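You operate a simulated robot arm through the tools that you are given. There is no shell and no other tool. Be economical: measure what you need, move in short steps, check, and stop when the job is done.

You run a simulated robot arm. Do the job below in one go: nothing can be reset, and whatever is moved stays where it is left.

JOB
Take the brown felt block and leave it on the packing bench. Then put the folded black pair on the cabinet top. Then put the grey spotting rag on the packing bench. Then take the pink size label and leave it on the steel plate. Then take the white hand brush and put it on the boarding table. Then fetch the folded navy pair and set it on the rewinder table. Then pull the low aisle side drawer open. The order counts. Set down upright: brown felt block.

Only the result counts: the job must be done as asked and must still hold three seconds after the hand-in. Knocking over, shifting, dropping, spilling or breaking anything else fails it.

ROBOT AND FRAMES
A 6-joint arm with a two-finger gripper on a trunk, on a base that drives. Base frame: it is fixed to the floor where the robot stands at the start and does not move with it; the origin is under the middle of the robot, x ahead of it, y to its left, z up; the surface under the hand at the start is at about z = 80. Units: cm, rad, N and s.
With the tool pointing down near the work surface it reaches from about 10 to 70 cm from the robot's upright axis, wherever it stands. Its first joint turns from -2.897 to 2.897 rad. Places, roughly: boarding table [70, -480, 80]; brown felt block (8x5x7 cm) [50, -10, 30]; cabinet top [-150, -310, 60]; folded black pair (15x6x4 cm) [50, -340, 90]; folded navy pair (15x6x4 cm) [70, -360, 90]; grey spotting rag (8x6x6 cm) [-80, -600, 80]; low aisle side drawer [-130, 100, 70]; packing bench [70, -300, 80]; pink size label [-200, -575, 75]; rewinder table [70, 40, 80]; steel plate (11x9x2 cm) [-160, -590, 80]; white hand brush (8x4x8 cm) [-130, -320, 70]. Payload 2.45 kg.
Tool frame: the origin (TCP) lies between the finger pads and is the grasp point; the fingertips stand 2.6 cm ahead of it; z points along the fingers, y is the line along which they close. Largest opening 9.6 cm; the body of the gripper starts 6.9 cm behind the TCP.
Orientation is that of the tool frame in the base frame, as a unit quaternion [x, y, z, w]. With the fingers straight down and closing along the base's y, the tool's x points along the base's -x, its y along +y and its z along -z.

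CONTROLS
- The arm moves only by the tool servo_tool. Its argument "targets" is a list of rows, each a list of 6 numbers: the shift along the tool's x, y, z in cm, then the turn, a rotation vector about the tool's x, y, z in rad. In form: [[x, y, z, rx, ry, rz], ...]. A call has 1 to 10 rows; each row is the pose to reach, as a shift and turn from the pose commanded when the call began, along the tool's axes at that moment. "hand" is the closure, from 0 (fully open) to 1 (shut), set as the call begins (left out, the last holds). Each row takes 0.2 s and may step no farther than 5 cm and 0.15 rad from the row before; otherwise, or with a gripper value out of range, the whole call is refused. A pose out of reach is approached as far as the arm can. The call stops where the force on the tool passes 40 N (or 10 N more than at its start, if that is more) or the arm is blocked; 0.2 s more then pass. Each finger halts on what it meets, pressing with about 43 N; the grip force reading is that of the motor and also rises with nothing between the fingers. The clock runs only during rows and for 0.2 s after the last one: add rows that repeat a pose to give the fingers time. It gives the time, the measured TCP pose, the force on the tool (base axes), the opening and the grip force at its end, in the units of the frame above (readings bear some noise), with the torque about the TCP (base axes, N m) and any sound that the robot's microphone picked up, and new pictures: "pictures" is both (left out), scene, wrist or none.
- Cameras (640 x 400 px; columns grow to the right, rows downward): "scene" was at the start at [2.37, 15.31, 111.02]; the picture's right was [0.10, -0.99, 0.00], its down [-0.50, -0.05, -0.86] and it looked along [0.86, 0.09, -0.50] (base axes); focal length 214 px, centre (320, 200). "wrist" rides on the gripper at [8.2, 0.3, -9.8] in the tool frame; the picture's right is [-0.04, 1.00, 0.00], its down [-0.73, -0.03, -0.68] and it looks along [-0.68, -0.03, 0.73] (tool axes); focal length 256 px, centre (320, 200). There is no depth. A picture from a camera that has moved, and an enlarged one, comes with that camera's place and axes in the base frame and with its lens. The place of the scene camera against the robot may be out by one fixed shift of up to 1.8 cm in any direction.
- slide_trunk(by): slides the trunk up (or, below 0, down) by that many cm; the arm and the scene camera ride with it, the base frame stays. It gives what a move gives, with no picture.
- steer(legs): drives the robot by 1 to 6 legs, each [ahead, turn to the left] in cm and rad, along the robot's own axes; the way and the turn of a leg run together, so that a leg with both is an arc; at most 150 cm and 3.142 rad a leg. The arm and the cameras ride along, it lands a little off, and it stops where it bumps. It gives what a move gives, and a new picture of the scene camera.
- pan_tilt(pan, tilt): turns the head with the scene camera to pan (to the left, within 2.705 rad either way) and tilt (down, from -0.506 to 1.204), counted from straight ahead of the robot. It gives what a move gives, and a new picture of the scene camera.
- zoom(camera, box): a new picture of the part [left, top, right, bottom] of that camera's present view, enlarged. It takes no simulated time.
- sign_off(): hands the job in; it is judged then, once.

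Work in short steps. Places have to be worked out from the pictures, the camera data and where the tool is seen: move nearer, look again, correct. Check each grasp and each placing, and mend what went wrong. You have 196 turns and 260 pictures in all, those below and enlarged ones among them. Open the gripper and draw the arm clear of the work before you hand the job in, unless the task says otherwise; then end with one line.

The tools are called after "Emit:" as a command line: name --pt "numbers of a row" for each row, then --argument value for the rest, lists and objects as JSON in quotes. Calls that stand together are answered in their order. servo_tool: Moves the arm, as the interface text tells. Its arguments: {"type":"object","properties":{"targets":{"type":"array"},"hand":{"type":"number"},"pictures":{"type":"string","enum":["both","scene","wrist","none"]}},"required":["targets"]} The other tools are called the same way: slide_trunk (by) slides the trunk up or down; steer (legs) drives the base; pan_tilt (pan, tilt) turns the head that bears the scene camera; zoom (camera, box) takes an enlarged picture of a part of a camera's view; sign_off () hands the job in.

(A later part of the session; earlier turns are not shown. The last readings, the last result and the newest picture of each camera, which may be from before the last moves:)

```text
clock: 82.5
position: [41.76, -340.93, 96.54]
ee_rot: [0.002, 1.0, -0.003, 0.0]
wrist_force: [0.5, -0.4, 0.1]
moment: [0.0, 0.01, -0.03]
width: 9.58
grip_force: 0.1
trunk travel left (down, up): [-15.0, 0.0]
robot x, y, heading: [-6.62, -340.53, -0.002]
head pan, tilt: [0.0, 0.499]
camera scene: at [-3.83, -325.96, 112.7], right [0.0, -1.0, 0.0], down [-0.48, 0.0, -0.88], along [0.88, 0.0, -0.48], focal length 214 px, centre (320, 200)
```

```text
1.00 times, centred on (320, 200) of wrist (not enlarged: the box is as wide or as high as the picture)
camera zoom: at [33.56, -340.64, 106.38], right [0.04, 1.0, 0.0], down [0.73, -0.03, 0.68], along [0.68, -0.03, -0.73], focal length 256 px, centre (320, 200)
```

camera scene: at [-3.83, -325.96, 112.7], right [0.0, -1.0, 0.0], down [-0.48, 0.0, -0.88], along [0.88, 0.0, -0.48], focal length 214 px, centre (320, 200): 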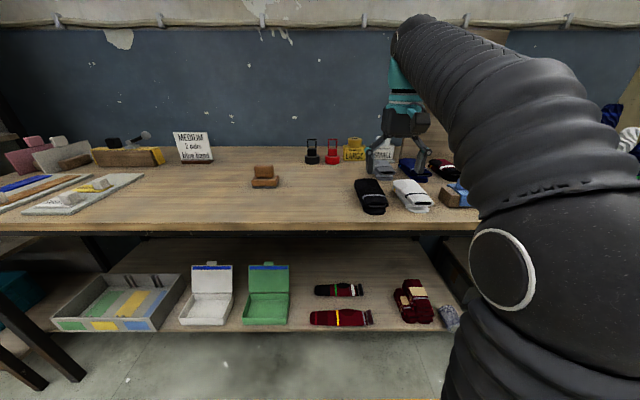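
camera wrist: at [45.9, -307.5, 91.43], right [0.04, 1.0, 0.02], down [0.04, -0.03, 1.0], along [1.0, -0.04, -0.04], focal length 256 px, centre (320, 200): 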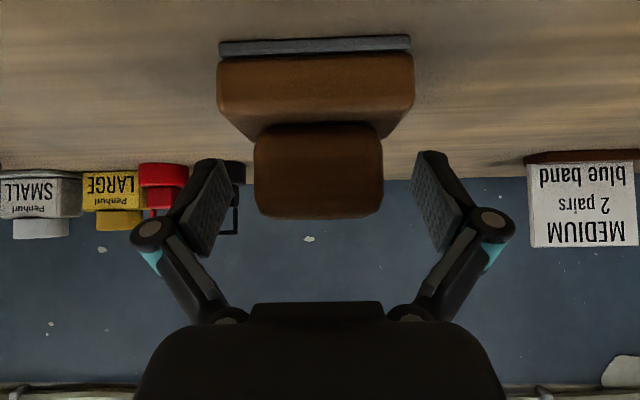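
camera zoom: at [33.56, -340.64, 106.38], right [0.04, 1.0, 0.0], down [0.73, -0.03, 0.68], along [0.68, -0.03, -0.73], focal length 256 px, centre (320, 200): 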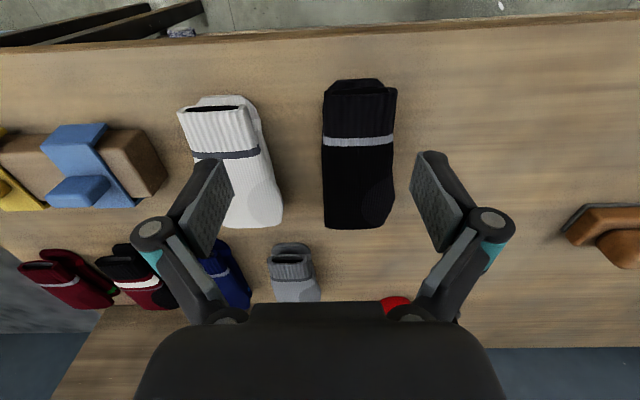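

The black pair lies along x, centre about (48.5,-337.7), top near 87.7, with about 8 cm to the white pair's centre line side. I move over it and descend partway.

Emit:
servo_tool --pt "-3.4 1.6 0 0 0 0" --pt "-6.7 3.2 0 0 0 0" --pt "-6.7 3.2 3 0 0 0" --pt "-6.7 3.2 5 0 0 0" --pictures "both"

```text
clock: 83.5
position: [48.52, -337.89, 91.42]
ee_rot: [0.002, 1.0, -0.002, 0.001]
wrist_force: [0.1, 0.0, -0.4]
moment: [0.02, -0.02, -0.01]
width: 9.61
grip_force: 0.0
trunk travel left (down, up): [-15.0, 0.0]
robot x, y, heading: [-6.63, -340.17, 0.002]
head pan, tilt: [0.0, 0.499]
camera scene: at [-3.83, -325.96, 112.7], right [0.0, -1.0, 0.0], down [-0.48, 0.0, -0.88], along [0.88, 0.0, -0.48], focal length 214 px, centre (320, 200)
camera wrist: at [40.42, -337.44, 101.25], right [0.04, 1.0, 0.0], down [0.73, -0.03, 0.68], along [0.68, -0.03, -0.73], focal length 256 px, centre (320, 200)
```

scene: 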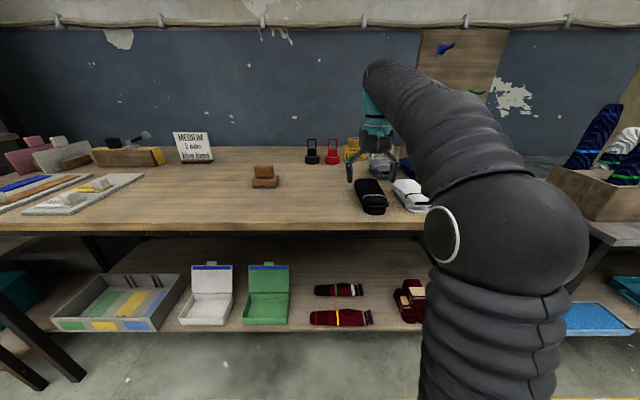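
wrist: 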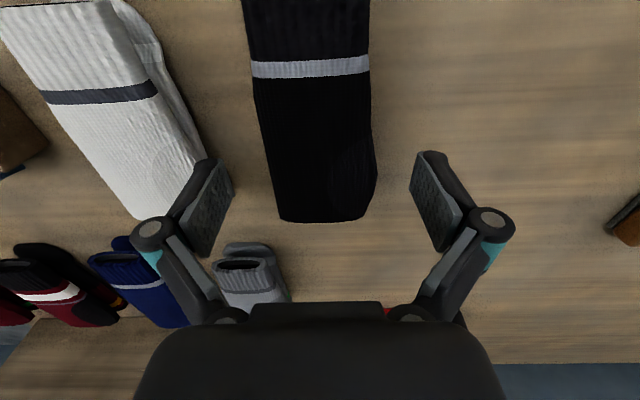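

The pair is centred between the fingers and the left finger clears the white pair by about 2 cm. I descend 4.4 cm and close.

Emit:
servo_tool --pt "0 0 2.2 0 0 0" --pt "0 0 4.4 0 0 0" --pt "0 0 4.4 0 0 0" --pictures "none"

Emit:
servo_tool --pt "0 0 0 0 0 0" --pt "0 0 0 0 0 0" --pt "0 0 0 0 0 0" --pt "0 0 0 0 0 0" --hand 1 --pictures "wrist"

```text
clock: 84.3
position: [48.68, -337.97, 87.17]
ee_rot: [0.003, 1.0, -0.002, 0.001]
wrist_force: [0.1, 0.3, 0.8]
moment: [0.01, 0.03, 0.02]
width: 9.61
grip_force: 0.1
trunk travel left (down, up): [-15.0, 0.0]
robot x, y, heading: [-6.42, -340.32, 0.006]
head pan, tilt: [0.0, 0.499]
```

```text
clock: 85.4
position: [48.64, -337.66, 87.38]
ee_rot: [0.001, 1.0, -0.001, 0.005]
wrist_force: [-1.2, 0.9, 12.6]
moment: [0.24, 0.75, -0.02]
width: 5.34
grip_force: 43.3
trunk travel left (down, up): [-15.0, 0.0]
robot x, y, heading: [-6.14, -340.09, 0.004]
head pan, tilt: [0.0, 0.499]
stopped in row 4: the force on the tool passed its limit at 41 N (the readings are from after the stop); the commanded pose is now the measured one
camera wrist: at [40.32, -337.38, 97.2], right [0.04, 1.0, 0.0], down [0.73, -0.03, 0.69], along [0.68, -0.03, -0.73], focal length 256 px, centre (320, 200)
```

wrist: 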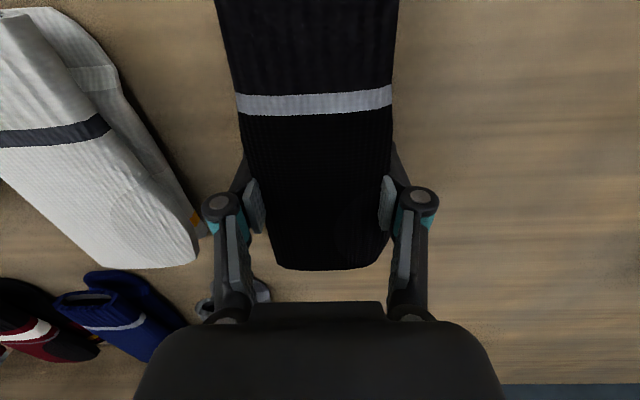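

Gripped at 5.34 cm. I lift straight up and check.

Emit:
servo_tool --pt "0 0 -3 0 0 0" --pt "0 0 -6 0 0 0" --pt "0 0 -8 0 0 0" --pictures "both"

```text
clock: 86.2
position: [48.57, -337.71, 95.24]
ee_rot: [0.002, 1.0, -0.002, 0.003]
wrist_force: [-0.1, -1.0, -0.2]
moment: [0.02, 0.02, 0.03]
width: 5.33
grip_force: 42.7
trunk travel left (down, up): [-15.0, 0.0]
robot x, y, heading: [-6.18, -340.76, 0.005]
head pan, tilt: [0.0, 0.499]
camera scene: at [-3.84, -325.95, 112.69], right [0.0, -1.0, 0.0], down [-0.48, 0.0, -0.88], along [0.88, 0.0, -0.48], focal length 214 px, centre (320, 200)
camera wrist: at [40.36, -337.37, 105.08], right [0.04, 1.0, 0.0], down [0.73, -0.03, 0.68], along [0.68, -0.03, -0.73], focal length 256 px, centre (320, 200)
```

scene: 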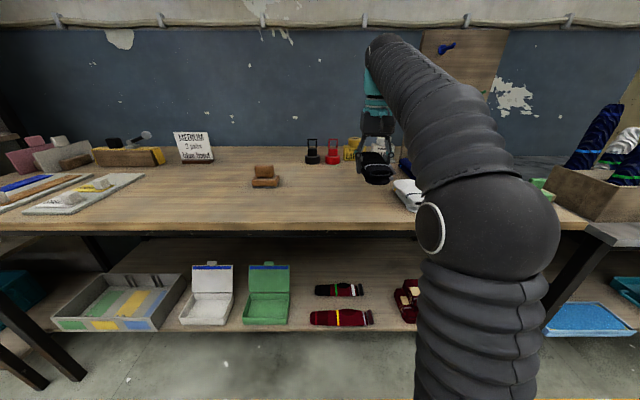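
wrist: 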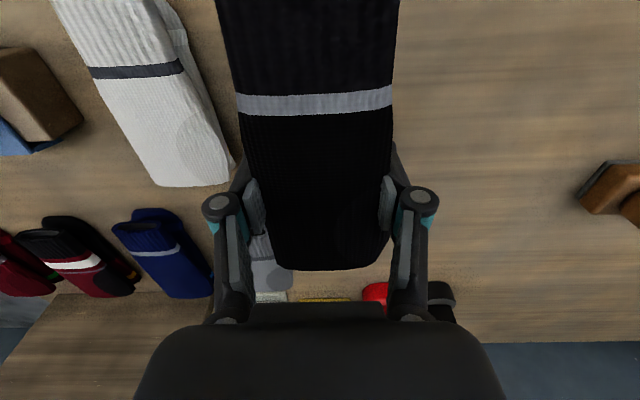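

Held well. I back out and turn around to face the cabinet across the aisle.

Emit:
steer --legs '[[-34, 0], [0, 1.566], [28, 0], [0, 1.571]]'

Emit:
pan_tilt --pan -0.2 --tilt 0.7

```text
clock: 97.6
position: [-94.55, -314.76, 95.21]
ee_rot: [1.0, -0.008, -0.002, -0.001]
wrist_force: [0.7, -0.1, -1.0]
moment: [-0.01, 0.0, 0.02]
width: 5.31
grip_force: 42.7
trunk travel left (down, up): [-15.0, 0.0]
robot x, y, heading: [-39.88, -312.81, 3.132]
head pan, tilt: [0.0, 0.499]
camera scene: at [-43.63, -329.71, 112.7], right [0.01, 1.0, 0.0], down [0.48, 0.0, -0.88], along [-0.88, 0.01, -0.48], focal length 214 px, centre (320, 200)
```

scene: 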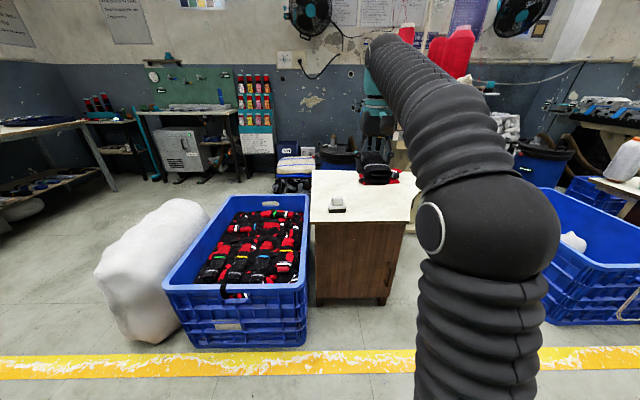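

```text
clock: 98.3
position: [-94.56, -314.76, 95.16]
ee_rot: [1.0, -0.007, -0.003, 0.0]
wrist_force: [0.6, 0.2, -1.2]
moment: [-0.04, 0.03, -0.03]
width: 5.3
grip_force: 42.8
trunk travel left (down, up): [-15.0, 0.0]
robot x, y, heading: [-39.7, -312.51, 3.132]
head pan, tilt: [-0.201, 0.7]
camera scene: at [-42.84, -328.03, 110.93], right [0.21, 0.98, 0.0], down [0.63, -0.13, -0.77], along [-0.75, 0.16, -0.64], focal length 214 px, centre (320, 200)
```

scene: 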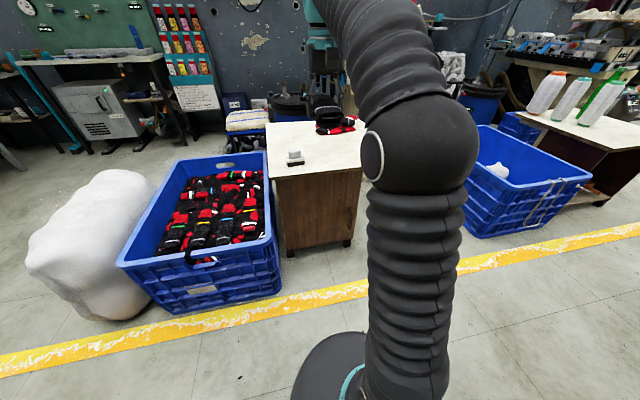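

Cabinet top is near z 62, spanning x -119…-180, y -333…-290; the brush sits at its front-left. I drive ahead 40 cm and view from the wrist.

Emit:
steer --legs '[[40, 0.01]]'

Emit:
zoom --camera "wrist" --box '[0, 0, 640, 400]'

```text
clock: 100.8
position: [-134.35, -315.36, 95.23]
ee_rot: [1.0, -0.002, -0.002, -0.001]
wrist_force: [-0.7, 0.7, -1.0]
moment: [0.0, 0.01, 0.01]
width: 5.33
grip_force: 43.1
trunk travel left (down, up): [-15.0, 0.0]
robot x, y, heading: [-79.65, -312.55, -3.142]
head pan, tilt: [-0.201, 0.7]
camera scene: at [-82.45, -327.91, 110.93], right [0.2, 0.98, 0.0], down [0.63, -0.13, -0.76], along [-0.75, 0.15, -0.64], focal length 214 px, centre (320, 200)
```

scene: 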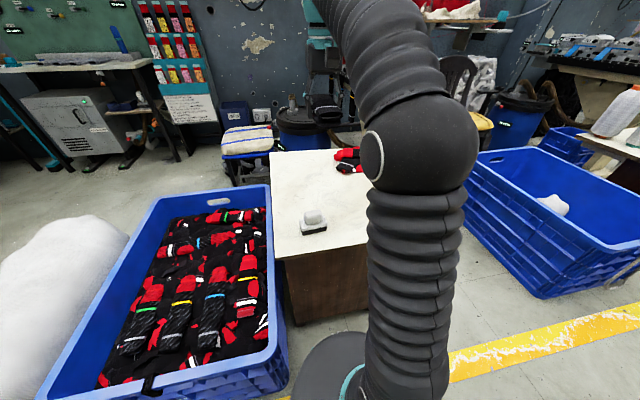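

```text
1.00 times, centred on (320, 200) of wrist (not enlarged: the box is as wide or as high as the picture)
camera zoom: at [-126.12, -315.68, 105.08], right [-0.04, -1.0, 0.0], down [-0.73, 0.03, 0.68], along [-0.68, 0.03, -0.73], focal length 256 px, centre (320, 200)
```

zoom: 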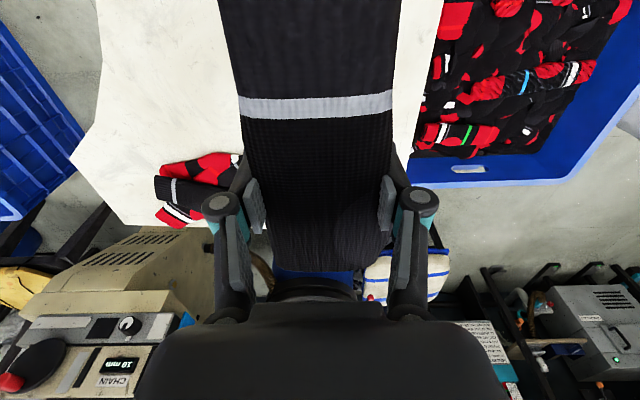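

I plan to set the pair at about (-141,-306), clear of the brush (≈(-128,-321)) and the red socks at the back. I shift over there and lower the trunk.

Emit:
servo_tool --pt "-2.2 -3.2 0 0 0 0" --pt "-4.4 -6.4 0 0 0 0" --pt "-6.6 -9.4 0 0 0 0" --pictures "none"

Emit:
slide_trunk --by -15

Emit:
servo_tool --pt "0 0 3 0 0 0" --pt "0 0 6 0 0 0" --pictures "both"

```text
clock: 101.6
position: [-140.67, -305.98, 94.75]
ee_rot: [1.0, -0.002, -0.004, -0.001]
wrist_force: [0.9, -1.0, -0.4]
moment: [0.06, 0.02, -0.01]
width: 5.33
grip_force: 43.2
out of reach, approached as far as the arm can: row 3
trunk travel left (down, up): [-15.0, 0.0]
robot x, y, heading: [-79.48, -312.62, -3.137]
head pan, tilt: [-0.201, 0.7]
```

```text
clock: 103.4
position: [-140.76, -306.05, 79.68]
ee_rot: [1.0, -0.002, -0.004, -0.002]
wrist_force: [-0.3, 0.2, -0.5]
moment: [-0.01, 0.03, -0.02]
width: 5.33
grip_force: 43.1
trunk travel left (down, up): [0.0, 15.0]
robot x, y, heading: [-79.3, -312.64, -3.138]
head pan, tilt: [-0.201, 0.7]
```

```text
clock: 104.0
position: [-140.8, -305.95, 73.86]
ee_rot: [1.0, -0.001, -0.004, -0.002]
wrist_force: [0.1, 0.0, 0.3]
moment: [-0.02, -0.01, 0.02]
width: 5.29
grip_force: 43.5
trunk travel left (down, up): [0.0, 15.0]
robot x, y, heading: [-79.85, -312.27, -3.139]
head pan, tilt: [-0.201, 0.7]
camera scene: at [-82.44, -327.91, 95.93], right [0.2, 0.98, 0.0], down [0.63, -0.13, -0.76], along [-0.75, 0.15, -0.64], focal length 214 px, centre (320, 200)
camera wrist: at [-132.61, -306.25, 83.62], right [-0.04, -1.0, 0.0], down [-0.73, 0.03, 0.69], along [-0.68, 0.03, -0.73], focal length 256 px, centre (320, 200)
```

scene: 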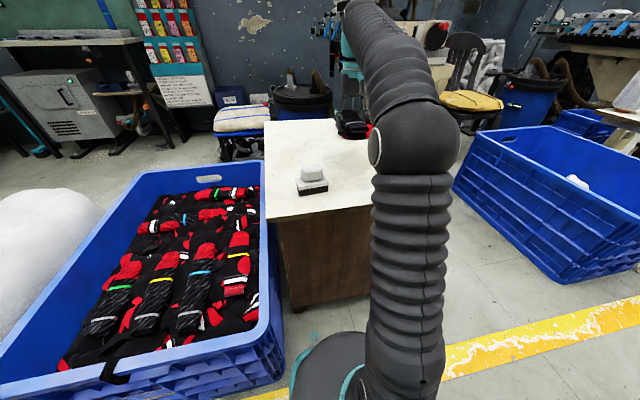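
wrist: 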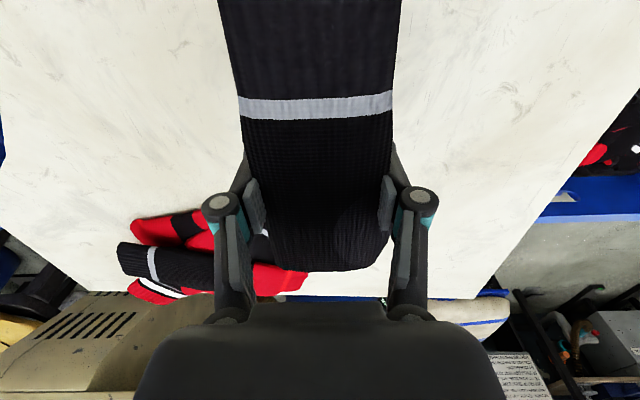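

The spot is clear; the red socks start past x ≈ -158. I lower in steps until light contact.

Emit:
servo_tool --pt "0 0 2 0 0 0" --pt "0 0 4 0 0 0" --pt "0 0 5 0 0 0" --pt "0 0 5.5 0 0 0" --pt "0 0 6 0 0 0" --pictures "wrist"

```text
clock: 105.2
position: [-140.77, -306.05, 67.78]
ee_rot: [1.0, -0.002, -0.004, -0.002]
wrist_force: [0.2, 0.5, -1.7]
moment: [0.02, 0.02, -0.01]
width: 5.32
grip_force: 42.8
trunk travel left (down, up): [0.0, 15.0]
robot x, y, heading: [-79.43, -312.59, -3.132]
head pan, tilt: [-0.201, 0.7]
camera wrist: at [-132.54, -306.41, 77.54], right [-0.04, -1.0, 0.0], down [-0.73, 0.03, 0.68], along [-0.68, 0.03, -0.73], focal length 256 px, centre (320, 200)
```

wrist: 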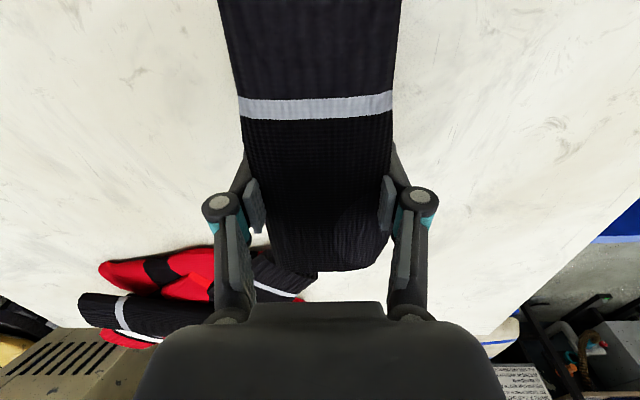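

The dark socks' tip may be close behind the pair, so I shift 4 cm toward the robot, then continue down.

Emit:
servo_tool --pt "2 0 0 0 0 0" --pt "4 0 0 0 0 0" --pt "4 0 0.5 0 0 0" --pt "4 0 1 0 0 0" --pt "4 0 1.5 0 0 0" --pt "4 0 2 0 0 0" --pt "4 0 2.5 0 0 0" --pictures "wrist"

```text
clock: 106.8
position: [-136.61, -305.92, 65.11]
ee_rot: [1.0, -0.001, -0.004, -0.002]
wrist_force: [-0.1, 0.5, -2.0]
moment: [0.0, 0.01, -0.01]
width: 5.31
grip_force: 42.8
trunk travel left (down, up): [0.0, 15.0]
robot x, y, heading: [-79.75, -312.62, -3.138]
head pan, tilt: [-0.201, 0.7]
camera wrist: at [-128.5, -306.32, 75.01], right [-0.04, -1.0, 0.0], down [-0.73, 0.03, 0.68], along [-0.68, 0.03, -0.73], focal length 256 px, centre (320, 200)
```

wrist: 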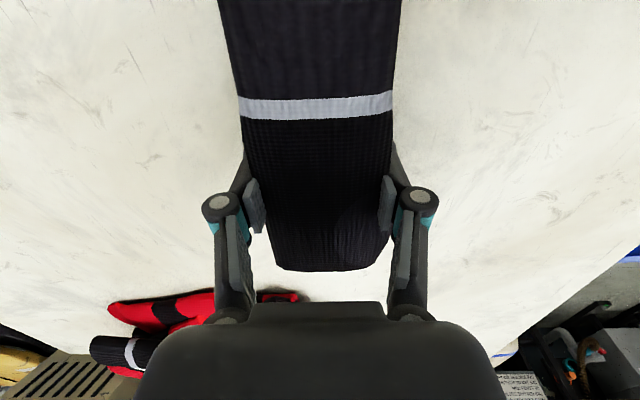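

Still hanging free (no contact force). I keep lowering in 0.5 cm steps.

Emit:
servo_tool --pt "0 0 0.5 0 0 0" --pt "0 0 1.0 0 0 0" --pt "0 0 1.5 0 0 0" --pt "0 0 2.0 0 0 0" --pictures "wrist"

```text
clock: 107.6
position: [-136.87, -306.01, 64.41]
ee_rot: [1.0, -0.002, -0.011, -0.001]
wrist_force: [5.2, -0.6, 16.5]
moment: [-0.43, -0.83, 0.07]
width: 5.32
grip_force: 42.9
trunk travel left (down, up): [0.0, 15.0]
robot x, y, heading: [-79.52, -312.82, -3.138]
head pan, tilt: [-0.201, 0.7]
stopped in row 4: the force on the tool passed its limit at 47 N (the readings are from after the stop); the commanded pose is now the measured one
camera wrist: at [-128.41, -306.39, 74.11], right [-0.04, -1.0, 0.0], down [-0.72, 0.03, 0.69], along [-0.69, 0.03, -0.72], focal length 256 px, centre (320, 200)
```

wrist: 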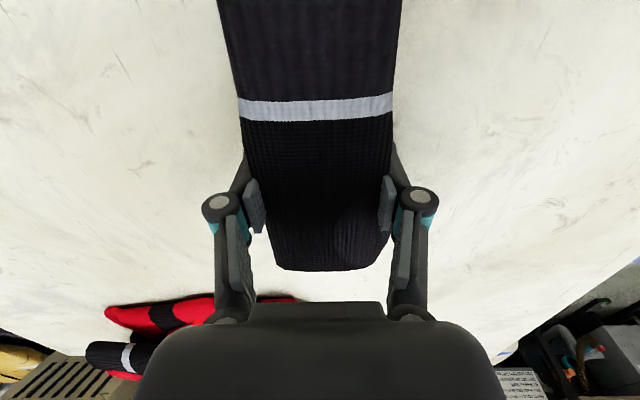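

Contact at TCP 64.4 (cabinet top ≈ 60.8). I open and lift clear.

Emit:
servo_tool --pt "0 0 -0.2 0 0 0" --pt "0 0 -0.2 0 0 0" --pt "0 0 -0.2 0 0 0" --pt "0 0 -0.2 0 0 0" --hand 0 --pictures "none"

Emit:
servo_tool --pt "0 0 -4 0 0 0" --pt "0 0 -8 0 0 0" --pt "0 0 -12 0 0 0" --pt "0 0 -14 0 0 0" --pictures "both"

```text
clock: 108.6
position: [-136.8, -305.97, 64.36]
ee_rot: [1.0, -0.002, -0.01, -0.002]
wrist_force: [0.1, 0.6, -0.2]
moment: [-0.01, -0.01, 0.0]
width: 9.61
grip_force: 0.0
trunk travel left (down, up): [0.0, 15.0]
robot x, y, heading: [-79.49, -312.65, -3.138]
head pan, tilt: [-0.201, 0.7]
```

```text
clock: 109.6
position: [-136.5, -305.79, 78.47]
ee_rot: [1.0, -0.002, -0.01, -0.002]
wrist_force: [0.0, -1.0, 0.0]
moment: [-0.04, 0.0, 0.0]
width: 9.59
grip_force: 0.1
trunk travel left (down, up): [0.0, 15.0]
robot x, y, heading: [-79.51, -312.36, -3.14]
head pan, tilt: [-0.201, 0.7]
camera scene: at [-82.45, -327.9, 95.93], right [0.2, 0.98, 0.0], down [0.63, -0.13, -0.76], along [-0.75, 0.15, -0.64], focal length 214 px, centre (320, 200)
camera wrist: at [-128.2, -306.32, 88.14], right [-0.04, -1.0, 0.0], down [-0.72, 0.03, 0.69], along [-0.69, 0.03, -0.72], focal length 256 px, centre (320, 200)
```

scene: 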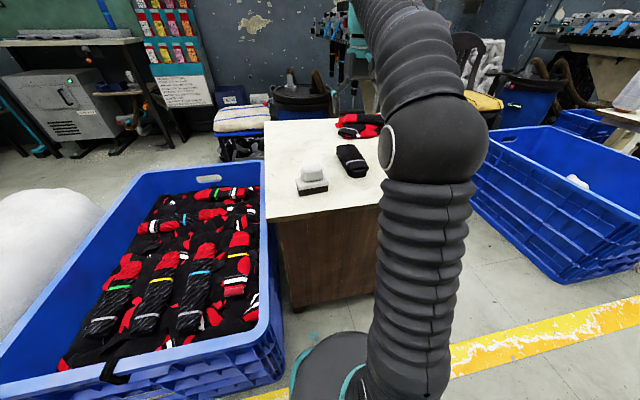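
wrist: 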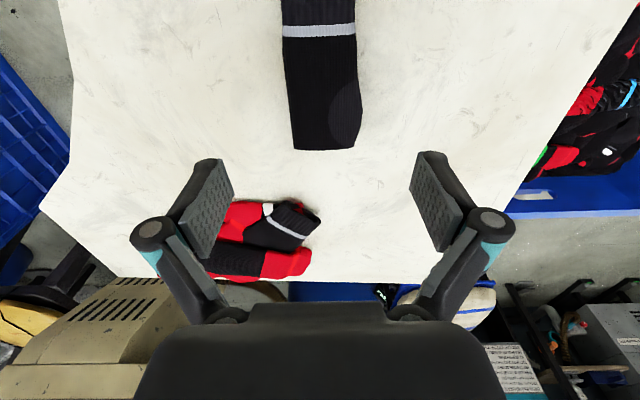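

The black pair is on the cabinet top. I raise the trunk, back out and drive down the aisle toward the far tables.

Emit:
slide_trunk --by 15

Emit:
steer --legs '[[-40, 0], [0, 1.571], [135, 0]]'

Emit:
pan_tilt --pan 0.0 --tilt 0.4

```text
clock: 111.4
position: [-136.57, -305.91, 93.41]
ee_rot: [1.0, -0.001, -0.01, -0.002]
wrist_force: [-0.1, 0.1, -0.5]
moment: [-0.01, 0.0, -0.03]
width: 9.62
grip_force: 0.1
trunk travel left (down, up): [-15.0, 0.0]
robot x, y, heading: [-79.24, -312.37, -3.139]
head pan, tilt: [-0.201, 0.7]
```

```text
clock: 124.2
position: [-38.78, -506.29, 93.4]
ee_rot: [0.693, 0.721, -0.008, 0.005]
wrist_force: [-0.3, 0.3, 0.1]
moment: [-0.01, -0.03, 0.03]
width: 9.6
grip_force: 0.1
trunk travel left (down, up): [-15.0, 0.0]
robot x, y, heading: [-34.32, -449.1, -1.52]
head pan, tilt: [-0.201, 0.7]
camera scene: at [-21.1, -451.91, 110.93], right [-0.99, 0.15, 0.0], down [0.1, 0.64, -0.76], along [-0.12, -0.76, -0.64], focal length 214 px, centre (320, 200)
```

scene: 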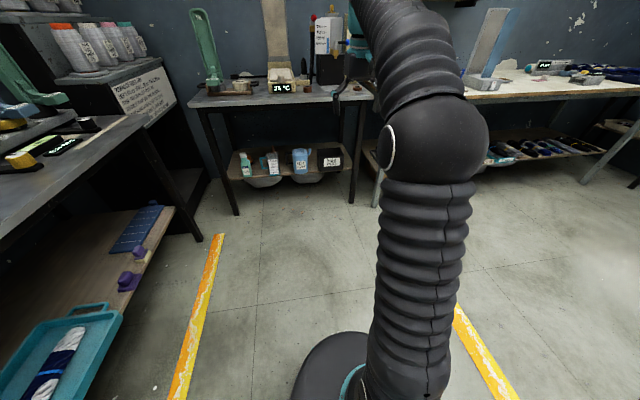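

```text
clock: 125.0
position: [-38.86, -506.29, 93.37]
ee_rot: [0.692, 0.721, -0.008, 0.006]
wrist_force: [0.1, 1.6, 0.5]
moment: [0.02, -0.01, -0.04]
width: 9.58
grip_force: 0.1
trunk travel left (down, up): [-15.0, 0.0]
robot x, y, heading: [-34.66, -449.08, -1.527]
head pan, tilt: [0.0, 0.4]
camera scene: at [-19.37, -452.77, 113.61], right [-1.0, -0.05, 0.0], down [-0.02, 0.39, -0.92], along [0.04, -0.92, -0.39], focal length 214 px, centre (320, 200)
```

scene: 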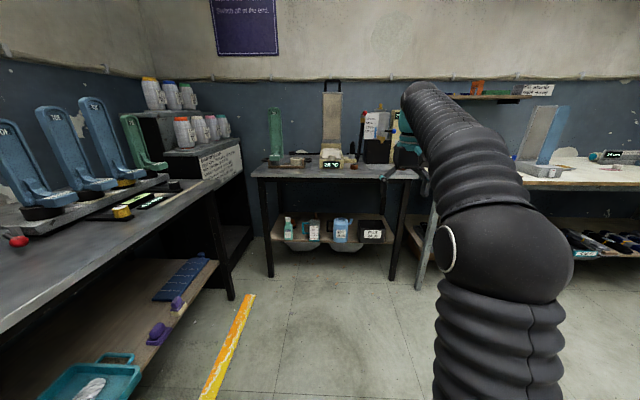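

I move diagonally nearer so that the rag's table comes into the camera's view.

Emit:
steer --legs '[[0, -0.7], [50, 0], [0, 0.65]]'

Emit:
pan_tilt --pan -0.5 --tilt 0.45

```text
clock: 131.5
position: [-72.41, -545.26, 93.49]
ee_rot: [0.714, 0.7, -0.007, 0.005]
wrist_force: [0.2, -0.6, 0.4]
moment: [0.01, -0.01, 0.01]
width: 9.59
grip_force: 0.0
trunk travel left (down, up): [-15.0, 0.0]
robot x, y, heading: [-64.65, -488.07, -1.588]
head pan, tilt: [0.0, 0.4]
camera scene: at [-49.77, -493.04, 113.61], right [-1.0, 0.01, 0.0], down [0.01, 0.39, -0.92], along [-0.01, -0.92, -0.39], focal length 214 px, centre (320, 200)
```

scene: 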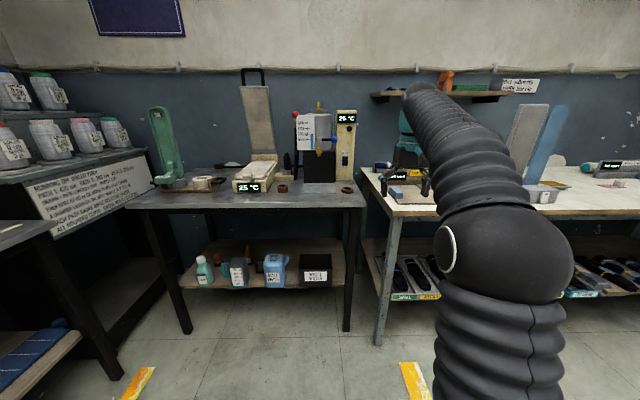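

```text
clock: 132.4
position: [-72.37, -545.21, 93.45]
ee_rot: [0.714, 0.7, -0.008, 0.005]
wrist_force: [-0.5, -0.9, -0.1]
moment: [0.01, -0.04, -0.01]
width: 9.62
grip_force: 0.0
trunk travel left (down, up): [-15.0, 0.0]
robot x, y, heading: [-64.82, -488.27, -1.583]
head pan, tilt: [-0.499, 0.45]
camera scene: at [-54.15, -491.79, 113.15], right [-0.87, 0.49, 0.0], down [0.21, 0.38, -0.9], along [-0.44, -0.79, -0.44], focal length 214 px, centre (320, 200)
```

scene: 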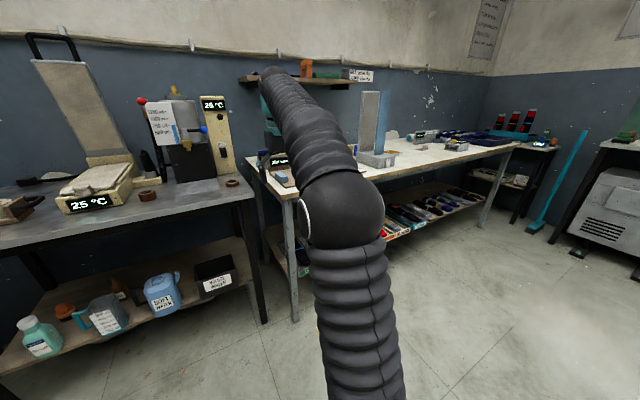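

I check the wrist view, which looks forward onto the table edge.

Emit:
zoom --camera "wrist" --box '[0, 0, 640, 400]'

Emit:
pan_tilt --pan 0.0 --tilt 0.6

Emit:
zoom --camera "scene" --box '[340, 90, 500, 190]'

```text
1.00 times, centred on (320, 200) of wrist (not enlarged: the box is as wide or as high as the picture)
camera zoom: at [-71.88, -536.88, 103.11], right [1.0, -0.06, 0.0], down [-0.04, -0.72, 0.69], along [-0.04, -0.69, -0.72], focal length 256 px, centre (320, 200)
```

zoom: 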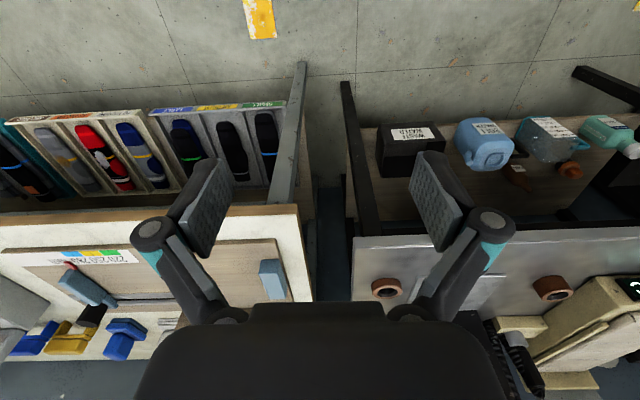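

```text
clock: 133.4
position: [-72.4, -545.22, 93.48]
ee_rot: [0.714, 0.7, -0.007, 0.005]
wrist_force: [-0.9, -0.5, -0.2]
moment: [0.0, -0.01, 0.0]
width: 9.61
grip_force: 0.2
trunk travel left (down, up): [-15.0, 0.0]
robot x, y, heading: [-64.73, -488.27, -1.585]
head pan, tilt: [0.0, 0.6]
camera scene: at [-49.78, -492.61, 111.79], right [-1.0, 0.01, 0.0], down [0.01, 0.56, -0.83], along [-0.01, -0.83, -0.56], focal length 214 px, centre (320, 200)
```

scene: 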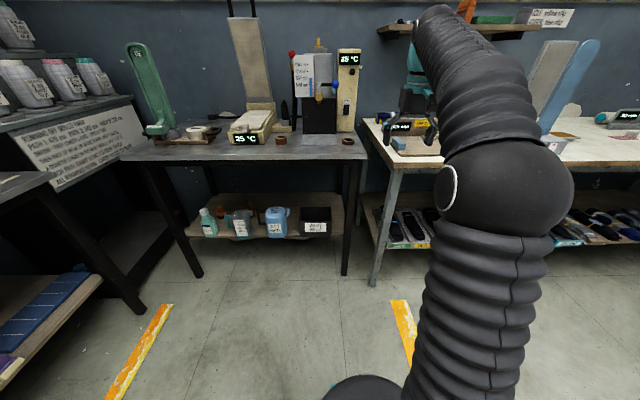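

```text
4.00 times, centred on (420, 140) of scene
camera zoom: at [-49.78, -492.61, 111.79], right [-1.0, 0.01, 0.0], down [0.01, 0.56, -0.83], along [-0.01, -0.83, -0.56], focal length 858 px, centre (-80, 440)
```

zoom: 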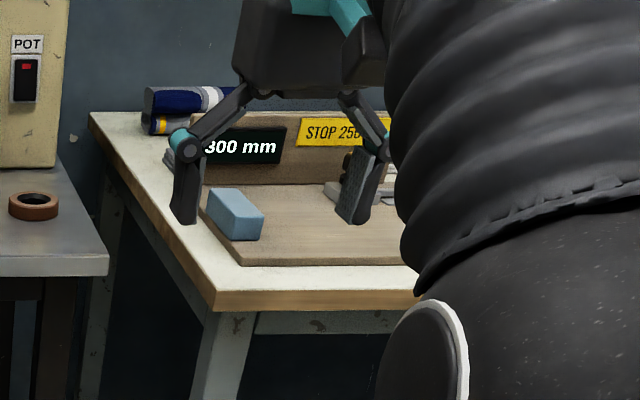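

The spot near (-80,-600) is hidden behind the hand. I move the hand sideways to uncover it.

Emit:
servo_tool --pt "3 5 0 0 0 0" --pt "6 10 0 0 0 0" --pt "9 14 0 0 0 0" --pt "12 18 0 0 0 0" --pictures "scene"

Emit:
zoom --camera "scene" --box '[340, 90, 500, 190]'

```text
refused: row 1 steps farther than a row can; nothing moved
```

```text
4.00 times, centred on (420, 140) of scene
camera zoom: at [-49.78, -492.61, 111.79], right [-1.0, 0.01, 0.0], down [0.01, 0.56, -0.83], along [-0.01, -0.83, -0.56], focal length 858 px, centre (-80, 440)
```

zoom: 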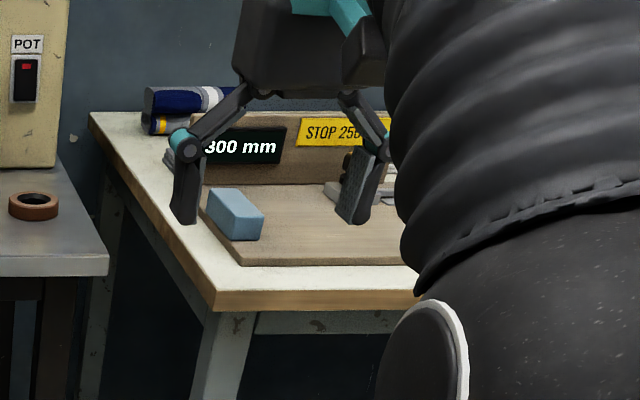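

The step was too long; I shorten it.

Emit:
servo_tool --pt "2 4 0 0 0 0" --pt "4 8 0 0 0 0" --pt "6 12 0 0 0 0" --pt "8 16 0 0 0 0" --pt "10 20 0 0 0 0" --pictures "none"

Emit:
zoom --camera "scene" --box '[340, 90, 500, 190]'

Emit:
zoom --camera "wrist" --box '[0, 100, 320, 300]'

```text
clock: 134.6
position: [-52.11, -535.67, 93.3]
ee_rot: [0.714, 0.701, -0.008, 0.005]
wrist_force: [0.2, -0.1, 0.2]
moment: [-0.01, -0.01, 0.01]
width: 9.58
grip_force: 0.1
trunk travel left (down, up): [-15.0, 0.0]
robot x, y, heading: [-65.03, -488.33, -1.588]
head pan, tilt: [0.0, 0.6]
```

```text
4.00 times, centred on (420, 140) of scene
camera zoom: at [-49.78, -492.62, 111.79], right [-1.0, 0.01, 0.0], down [0.01, 0.56, -0.82], along [-0.01, -0.82, -0.57], focal length 858 px, centre (-80, 440)
```

zoom: 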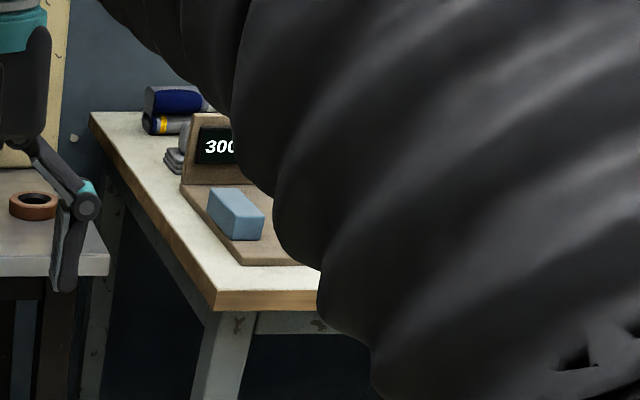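

```text
2.00 times, centred on (160, 200) of wrist
camera zoom: at [-51.65, -527.33, 102.98], right [1.0, -0.06, 0.0], down [-0.04, -0.72, 0.69], along [-0.04, -0.69, -0.72], focal length 512 px, centre (640, 200)
```

zoom: 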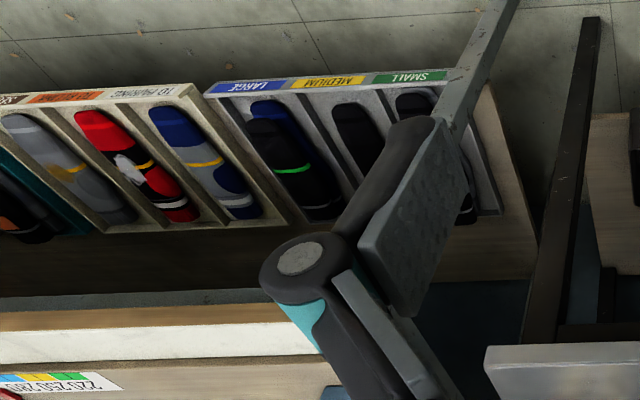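

The grey rag is behind the upright "300 mm" sign, near (-80,-590). I drive 25 cm closer to see it better.

Emit:
steer --legs '[[25, 0.015]]'

Emit:
pan_tilt --pan -0.3 --tilt 0.6

Emit:
zoom --camera "scene" --box '[160, 50, 400, 200]'

```text
clock: 136.4
position: [-51.8, -560.62, 93.32]
ee_rot: [0.71, 0.704, -0.008, 0.006]
wrist_force: [0.4, 0.5, -0.1]
moment: [0.03, -0.02, -0.01]
width: 9.6
grip_force: 0.0
trunk travel left (down, up): [-15.0, 0.0]
robot x, y, heading: [-65.05, -513.52, -1.576]
head pan, tilt: [0.0, 0.6]
camera scene: at [-49.92, -517.61, 111.79], right [-1.0, 0.0, 0.0], down [0.0, 0.56, -0.83], along [0.0, -0.83, -0.56], focal length 214 px, centre (320, 200)
```

scene: 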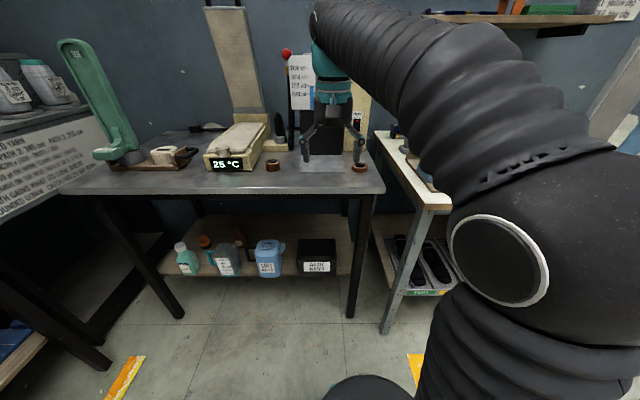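

```text
clock: 137.2
position: [-51.87, -560.68, 93.24]
ee_rot: [0.71, 0.704, -0.008, 0.005]
wrist_force: [-0.5, 0.1, 0.7]
moment: [0.0, 0.0, -0.04]
width: 9.6
grip_force: 0.1
trunk travel left (down, up): [-15.0, 0.0]
robot x, y, heading: [-64.84, -513.58, -1.572]
head pan, tilt: [-0.3, 0.6]
camera scene: at [-52.53, -517.21, 111.79], right [-0.95, 0.3, 0.0], down [0.17, 0.54, -0.83], along [-0.25, -0.79, -0.56], focal length 214 px, centre (320, 200)
```

scene: 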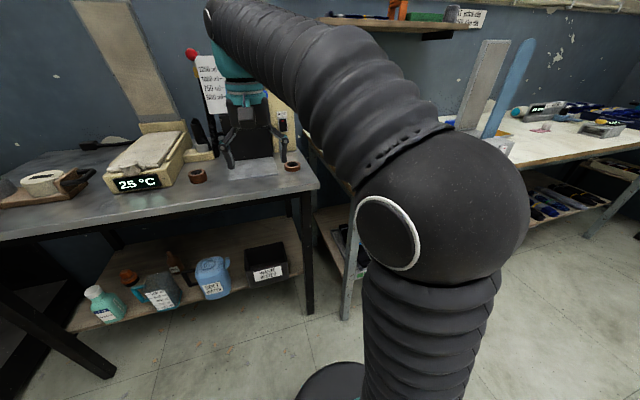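

```text
2.67 times, centred on (280, 125) of scene
camera zoom: at [-52.53, -517.21, 111.79], right [-0.95, 0.3, 0.0], down [0.17, 0.54, -0.83], along [-0.25, -0.79, -0.56], focal length 572 px, centre (427, 400)
```

zoom: 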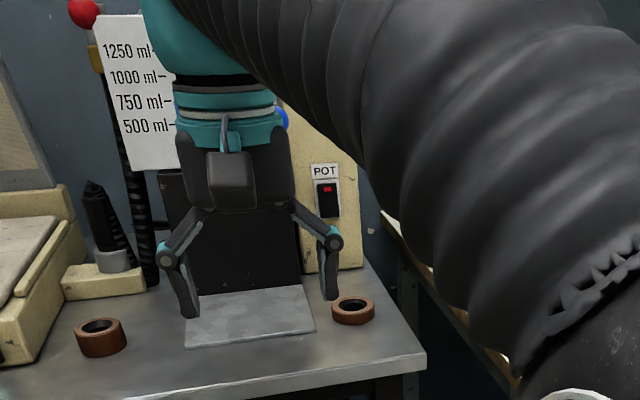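

I swing the hand over to x ≈ -80 and use the wrist camera instead.

Emit:
servo_tool --pt "0.5 -4.5 -0.4 0 0 0" --pt "1 -9 -0.8 0 0 0" --pt "1.5 -13.5 -1.2 0 0 0" --pt "2 -18 -1.6 0 0 0" --pt "2.5 -22.5 -2 0 0 0" --pt "3 -27 -2.4 0 0 0" --pictures "both"

```text
clock: 138.6
position: [-79.12, -557.32, 95.66]
ee_rot: [0.71, 0.704, -0.009, 0.006]
wrist_force: [0.1, 0.2, 1.2]
moment: [0.02, 0.0, 0.0]
width: 9.59
grip_force: 0.1
trunk travel left (down, up): [-15.0, 0.0]
robot x, y, heading: [-64.93, -513.36, -1.569]
head pan, tilt: [-0.3, 0.6]
camera scene: at [-52.52, -517.2, 111.79], right [-0.95, 0.3, 0.0], down [0.17, 0.54, -0.83], along [-0.25, -0.79, -0.56], focal length 214 px, centre (320, 200)
camera wrist: at [-78.53, -548.92, 105.49], right [1.0, -0.05, 0.0], down [-0.03, -0.72, 0.69], along [-0.04, -0.69, -0.72], focal length 256 px, centre (320, 200)
```

scene: 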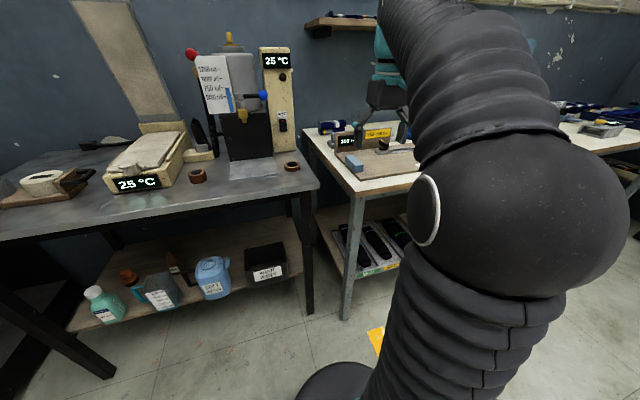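
wrist: 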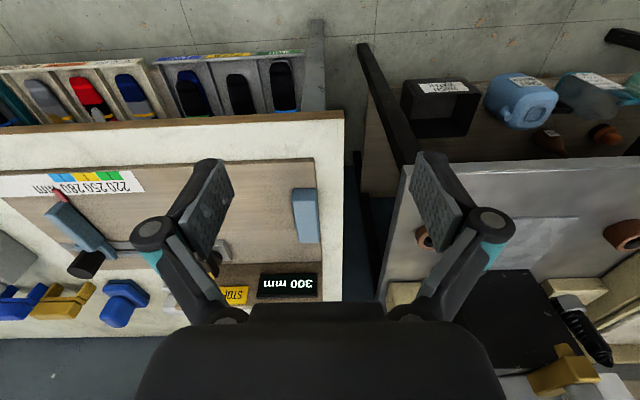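

Emit:
zoom --camera "scene" --box '[296, 100, 424, 180]'

```text
5.00 times, centred on (360, 140) of scene
camera zoom: at [-52.52, -517.2, 111.79], right [-0.95, 0.3, 0.0], down [0.17, 0.54, -0.83], along [-0.25, -0.79, -0.56], focal length 1072 px, centre (120, 500)
```

zoom: 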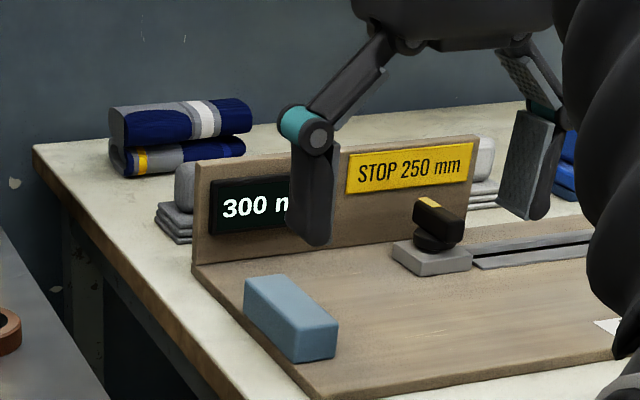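

The grey rag stands behind the "300 mm" sign (top ≈ 89), near (-82,-598); another lighter one is further right. I recentre the arm and reposition the robot straight in front of it.

Emit:
servo_tool --pt "1 4.5 0 0 0 0" --pt "2 9 0 0 0 0" --pt "3 13.5 0 0 0 0" --pictures "none"

Emit:
steer --legs '[[-35, 0], [0, -0.33], [53, 0], [0, 0.33]]'

Emit:
pan_tilt --pan -0.2 --tilt 0.6

```text
clock: 139.4
position: [-65.25, -554.51, 95.51]
ee_rot: [0.711, 0.703, -0.008, 0.006]
wrist_force: [-0.6, 0.3, 0.2]
moment: [-0.01, -0.01, 0.0]
width: 9.63
grip_force: 0.1
trunk travel left (down, up): [-15.0, 0.0]
robot x, y, heading: [-65.36, -513.52, -1.571]
head pan, tilt: [-0.3, 0.6]
```

```text
clock: 146.4
position: [-82.94, -568.09, 95.45]
ee_rot: [0.714, 0.7, -0.008, 0.006]
wrist_force: [0.2, -0.9, 0.3]
moment: [-0.02, -0.03, 0.01]
width: 9.58
grip_force: 0.0
trunk travel left (down, up): [-15.0, 0.0]
robot x, y, heading: [-82.13, -527.24, -1.582]
head pan, tilt: [-0.3, 0.6]
camera scene: at [-69.81, -531.14, 111.79], right [-0.95, 0.31, 0.0], down [0.17, 0.54, -0.83], along [-0.25, -0.79, -0.56], focal length 214 px, centre (320, 200)
```

scene: 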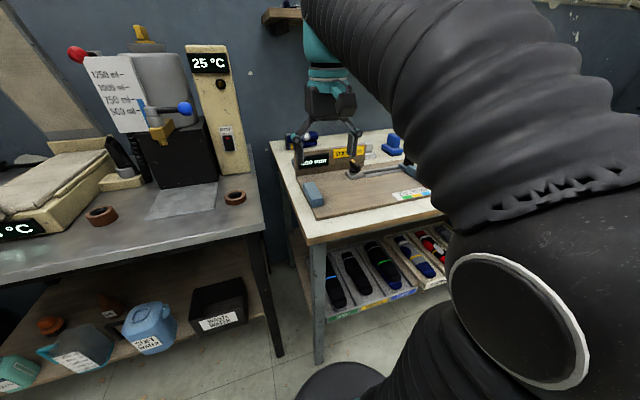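

```text
clock: 147.1
position: [-82.98, -568.07, 95.35]
ee_rot: [0.713, 0.701, -0.008, 0.006]
wrist_force: [0.4, 0.5, 0.4]
moment: [0.02, 0.01, 0.0]
width: 9.61
grip_force: 0.1
trunk travel left (down, up): [-15.0, 0.0]
robot x, y, heading: [-82.08, -527.5, -1.585]
head pan, tilt: [-0.201, 0.6]
camera scene: at [-68.96, -531.37, 111.79], right [-0.98, 0.21, 0.0], down [0.12, 0.55, -0.83], along [-0.18, -0.81, -0.56], focal length 214 px, centre (320, 200)
```

scene: 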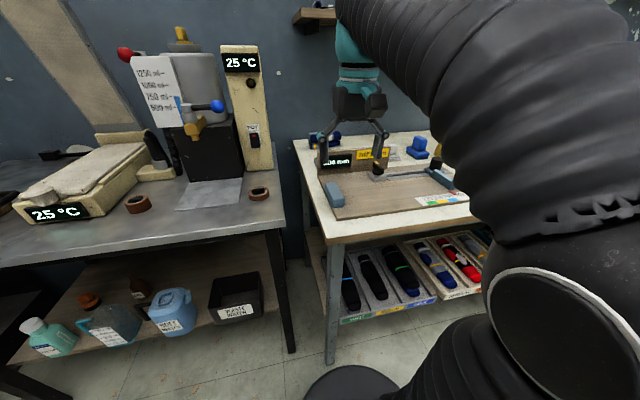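

I extend over the board at full height and look down with the wrist camera.

Emit:
servo_tool --pt "-5 0 0 0 0 0" --pt "-10 0 0 0 0 0" --pt "-15 0 0 0 0 0" --pt "-19 0 0 0 0 0" --pictures "both"

Emit:
zoom --camera "scene" --box '[296, 100, 424, 180]'

```text
clock: 148.1
position: [-83.58, -587.12, 95.68]
ee_rot: [0.714, 0.7, -0.007, 0.005]
wrist_force: [0.5, 0.7, 0.5]
moment: [-0.09, 0.0, 0.01]
width: 9.6
grip_force: 0.0
trunk travel left (down, up): [-15.0, 0.0]
robot x, y, heading: [-81.87, -527.18, -1.581]
head pan, tilt: [-0.201, 0.6]
camera scene: at [-68.96, -531.32, 111.79], right [-0.98, 0.21, 0.0], down [0.12, 0.55, -0.83], along [-0.17, -0.81, -0.56], focal length 214 px, centre (320, 200)
camera wrist: at [-82.92, -578.71, 105.39], right [1.0, -0.06, 0.0], down [-0.04, -0.72, 0.69], along [-0.04, -0.69, -0.72], focal length 256 px, centre (320, 200)
```

scene: 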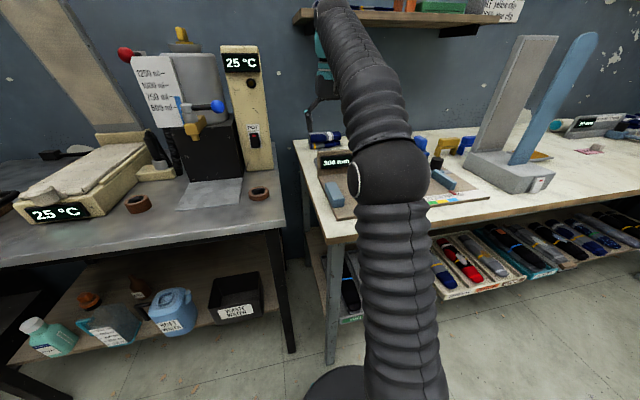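
wrist: 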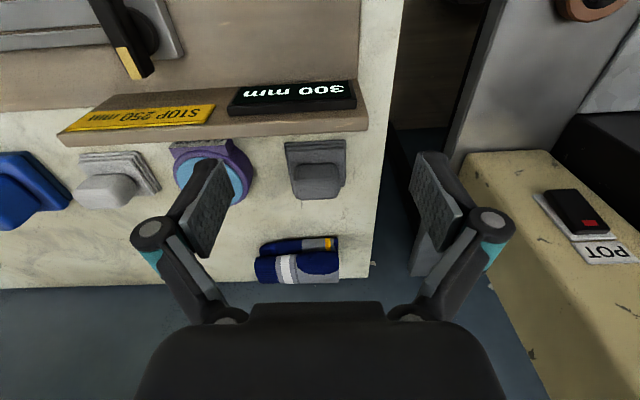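

```text
5.00 times, centred on (360, 140) of scene
camera zoom: at [-68.96, -531.32, 111.79], right [-0.98, 0.21, 0.0], down [0.12, 0.55, -0.83], along [-0.17, -0.81, -0.56], focal length 1072 px, centre (120, 500)
```

zoom: 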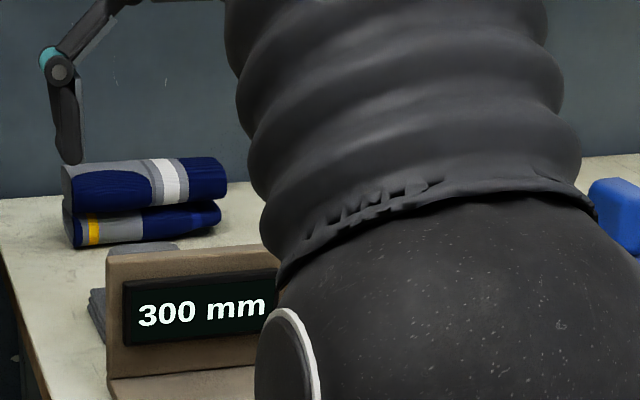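

Clear view: the rag (≈6 cm wide in x) is centred near (-84.2,-595.5) with a tape roll about 5 cm to its left. I creep the base 6 cm forward, staying at height.

Emit:
steer --legs '[[6, 0]]'

Emit:
servo_tool --pt "-1.4 -0.2 1 0 0 0" --pt "-2.4 -0.4 2 0 0 0" --pictures "wrist"

```text
clock: 149.0
position: [-83.57, -593.16, 95.58]
ee_rot: [0.714, 0.7, -0.009, 0.005]
wrist_force: [-0.8, 0.0, 0.0]
moment: [0.01, -0.01, -0.01]
width: 9.57
grip_force: 0.0
trunk travel left (down, up): [-15.0, 0.0]
robot x, y, heading: [-82.44, -533.29, -1.586]
head pan, tilt: [-0.201, 0.6]
camera scene: at [-69.04, -537.46, 111.79], right [-0.98, 0.21, 0.0], down [0.12, 0.55, -0.83], along [-0.18, -0.81, -0.56], focal length 214 px, centre (320, 200)
```

scene: 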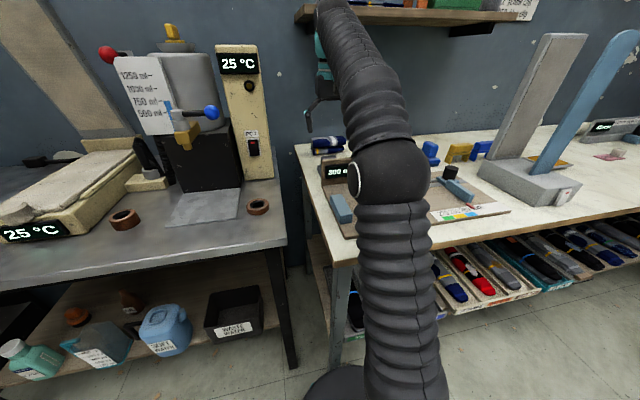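

```text
clock: 149.6
position: [-84.0, -595.71, 93.61]
ee_rot: [0.714, 0.7, -0.008, 0.005]
wrist_force: [0.5, 0.1, 0.0]
moment: [-0.03, -0.03, -0.01]
width: 9.57
grip_force: 0.2
trunk travel left (down, up): [-15.0, 0.0]
robot x, y, heading: [-82.41, -533.77, -1.586]
head pan, tilt: [-0.201, 0.6]
camera wrist: at [-83.52, -587.22, 103.37], right [1.0, -0.06, 0.0], down [-0.04, -0.72, 0.69], along [-0.04, -0.69, -0.72], focal length 256 px, centre (320, 200)
```

wrist: 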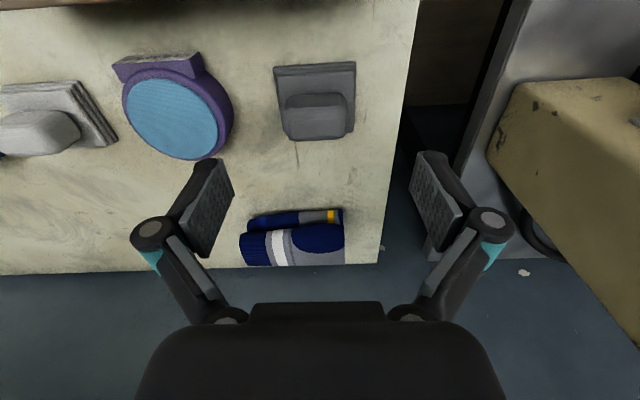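

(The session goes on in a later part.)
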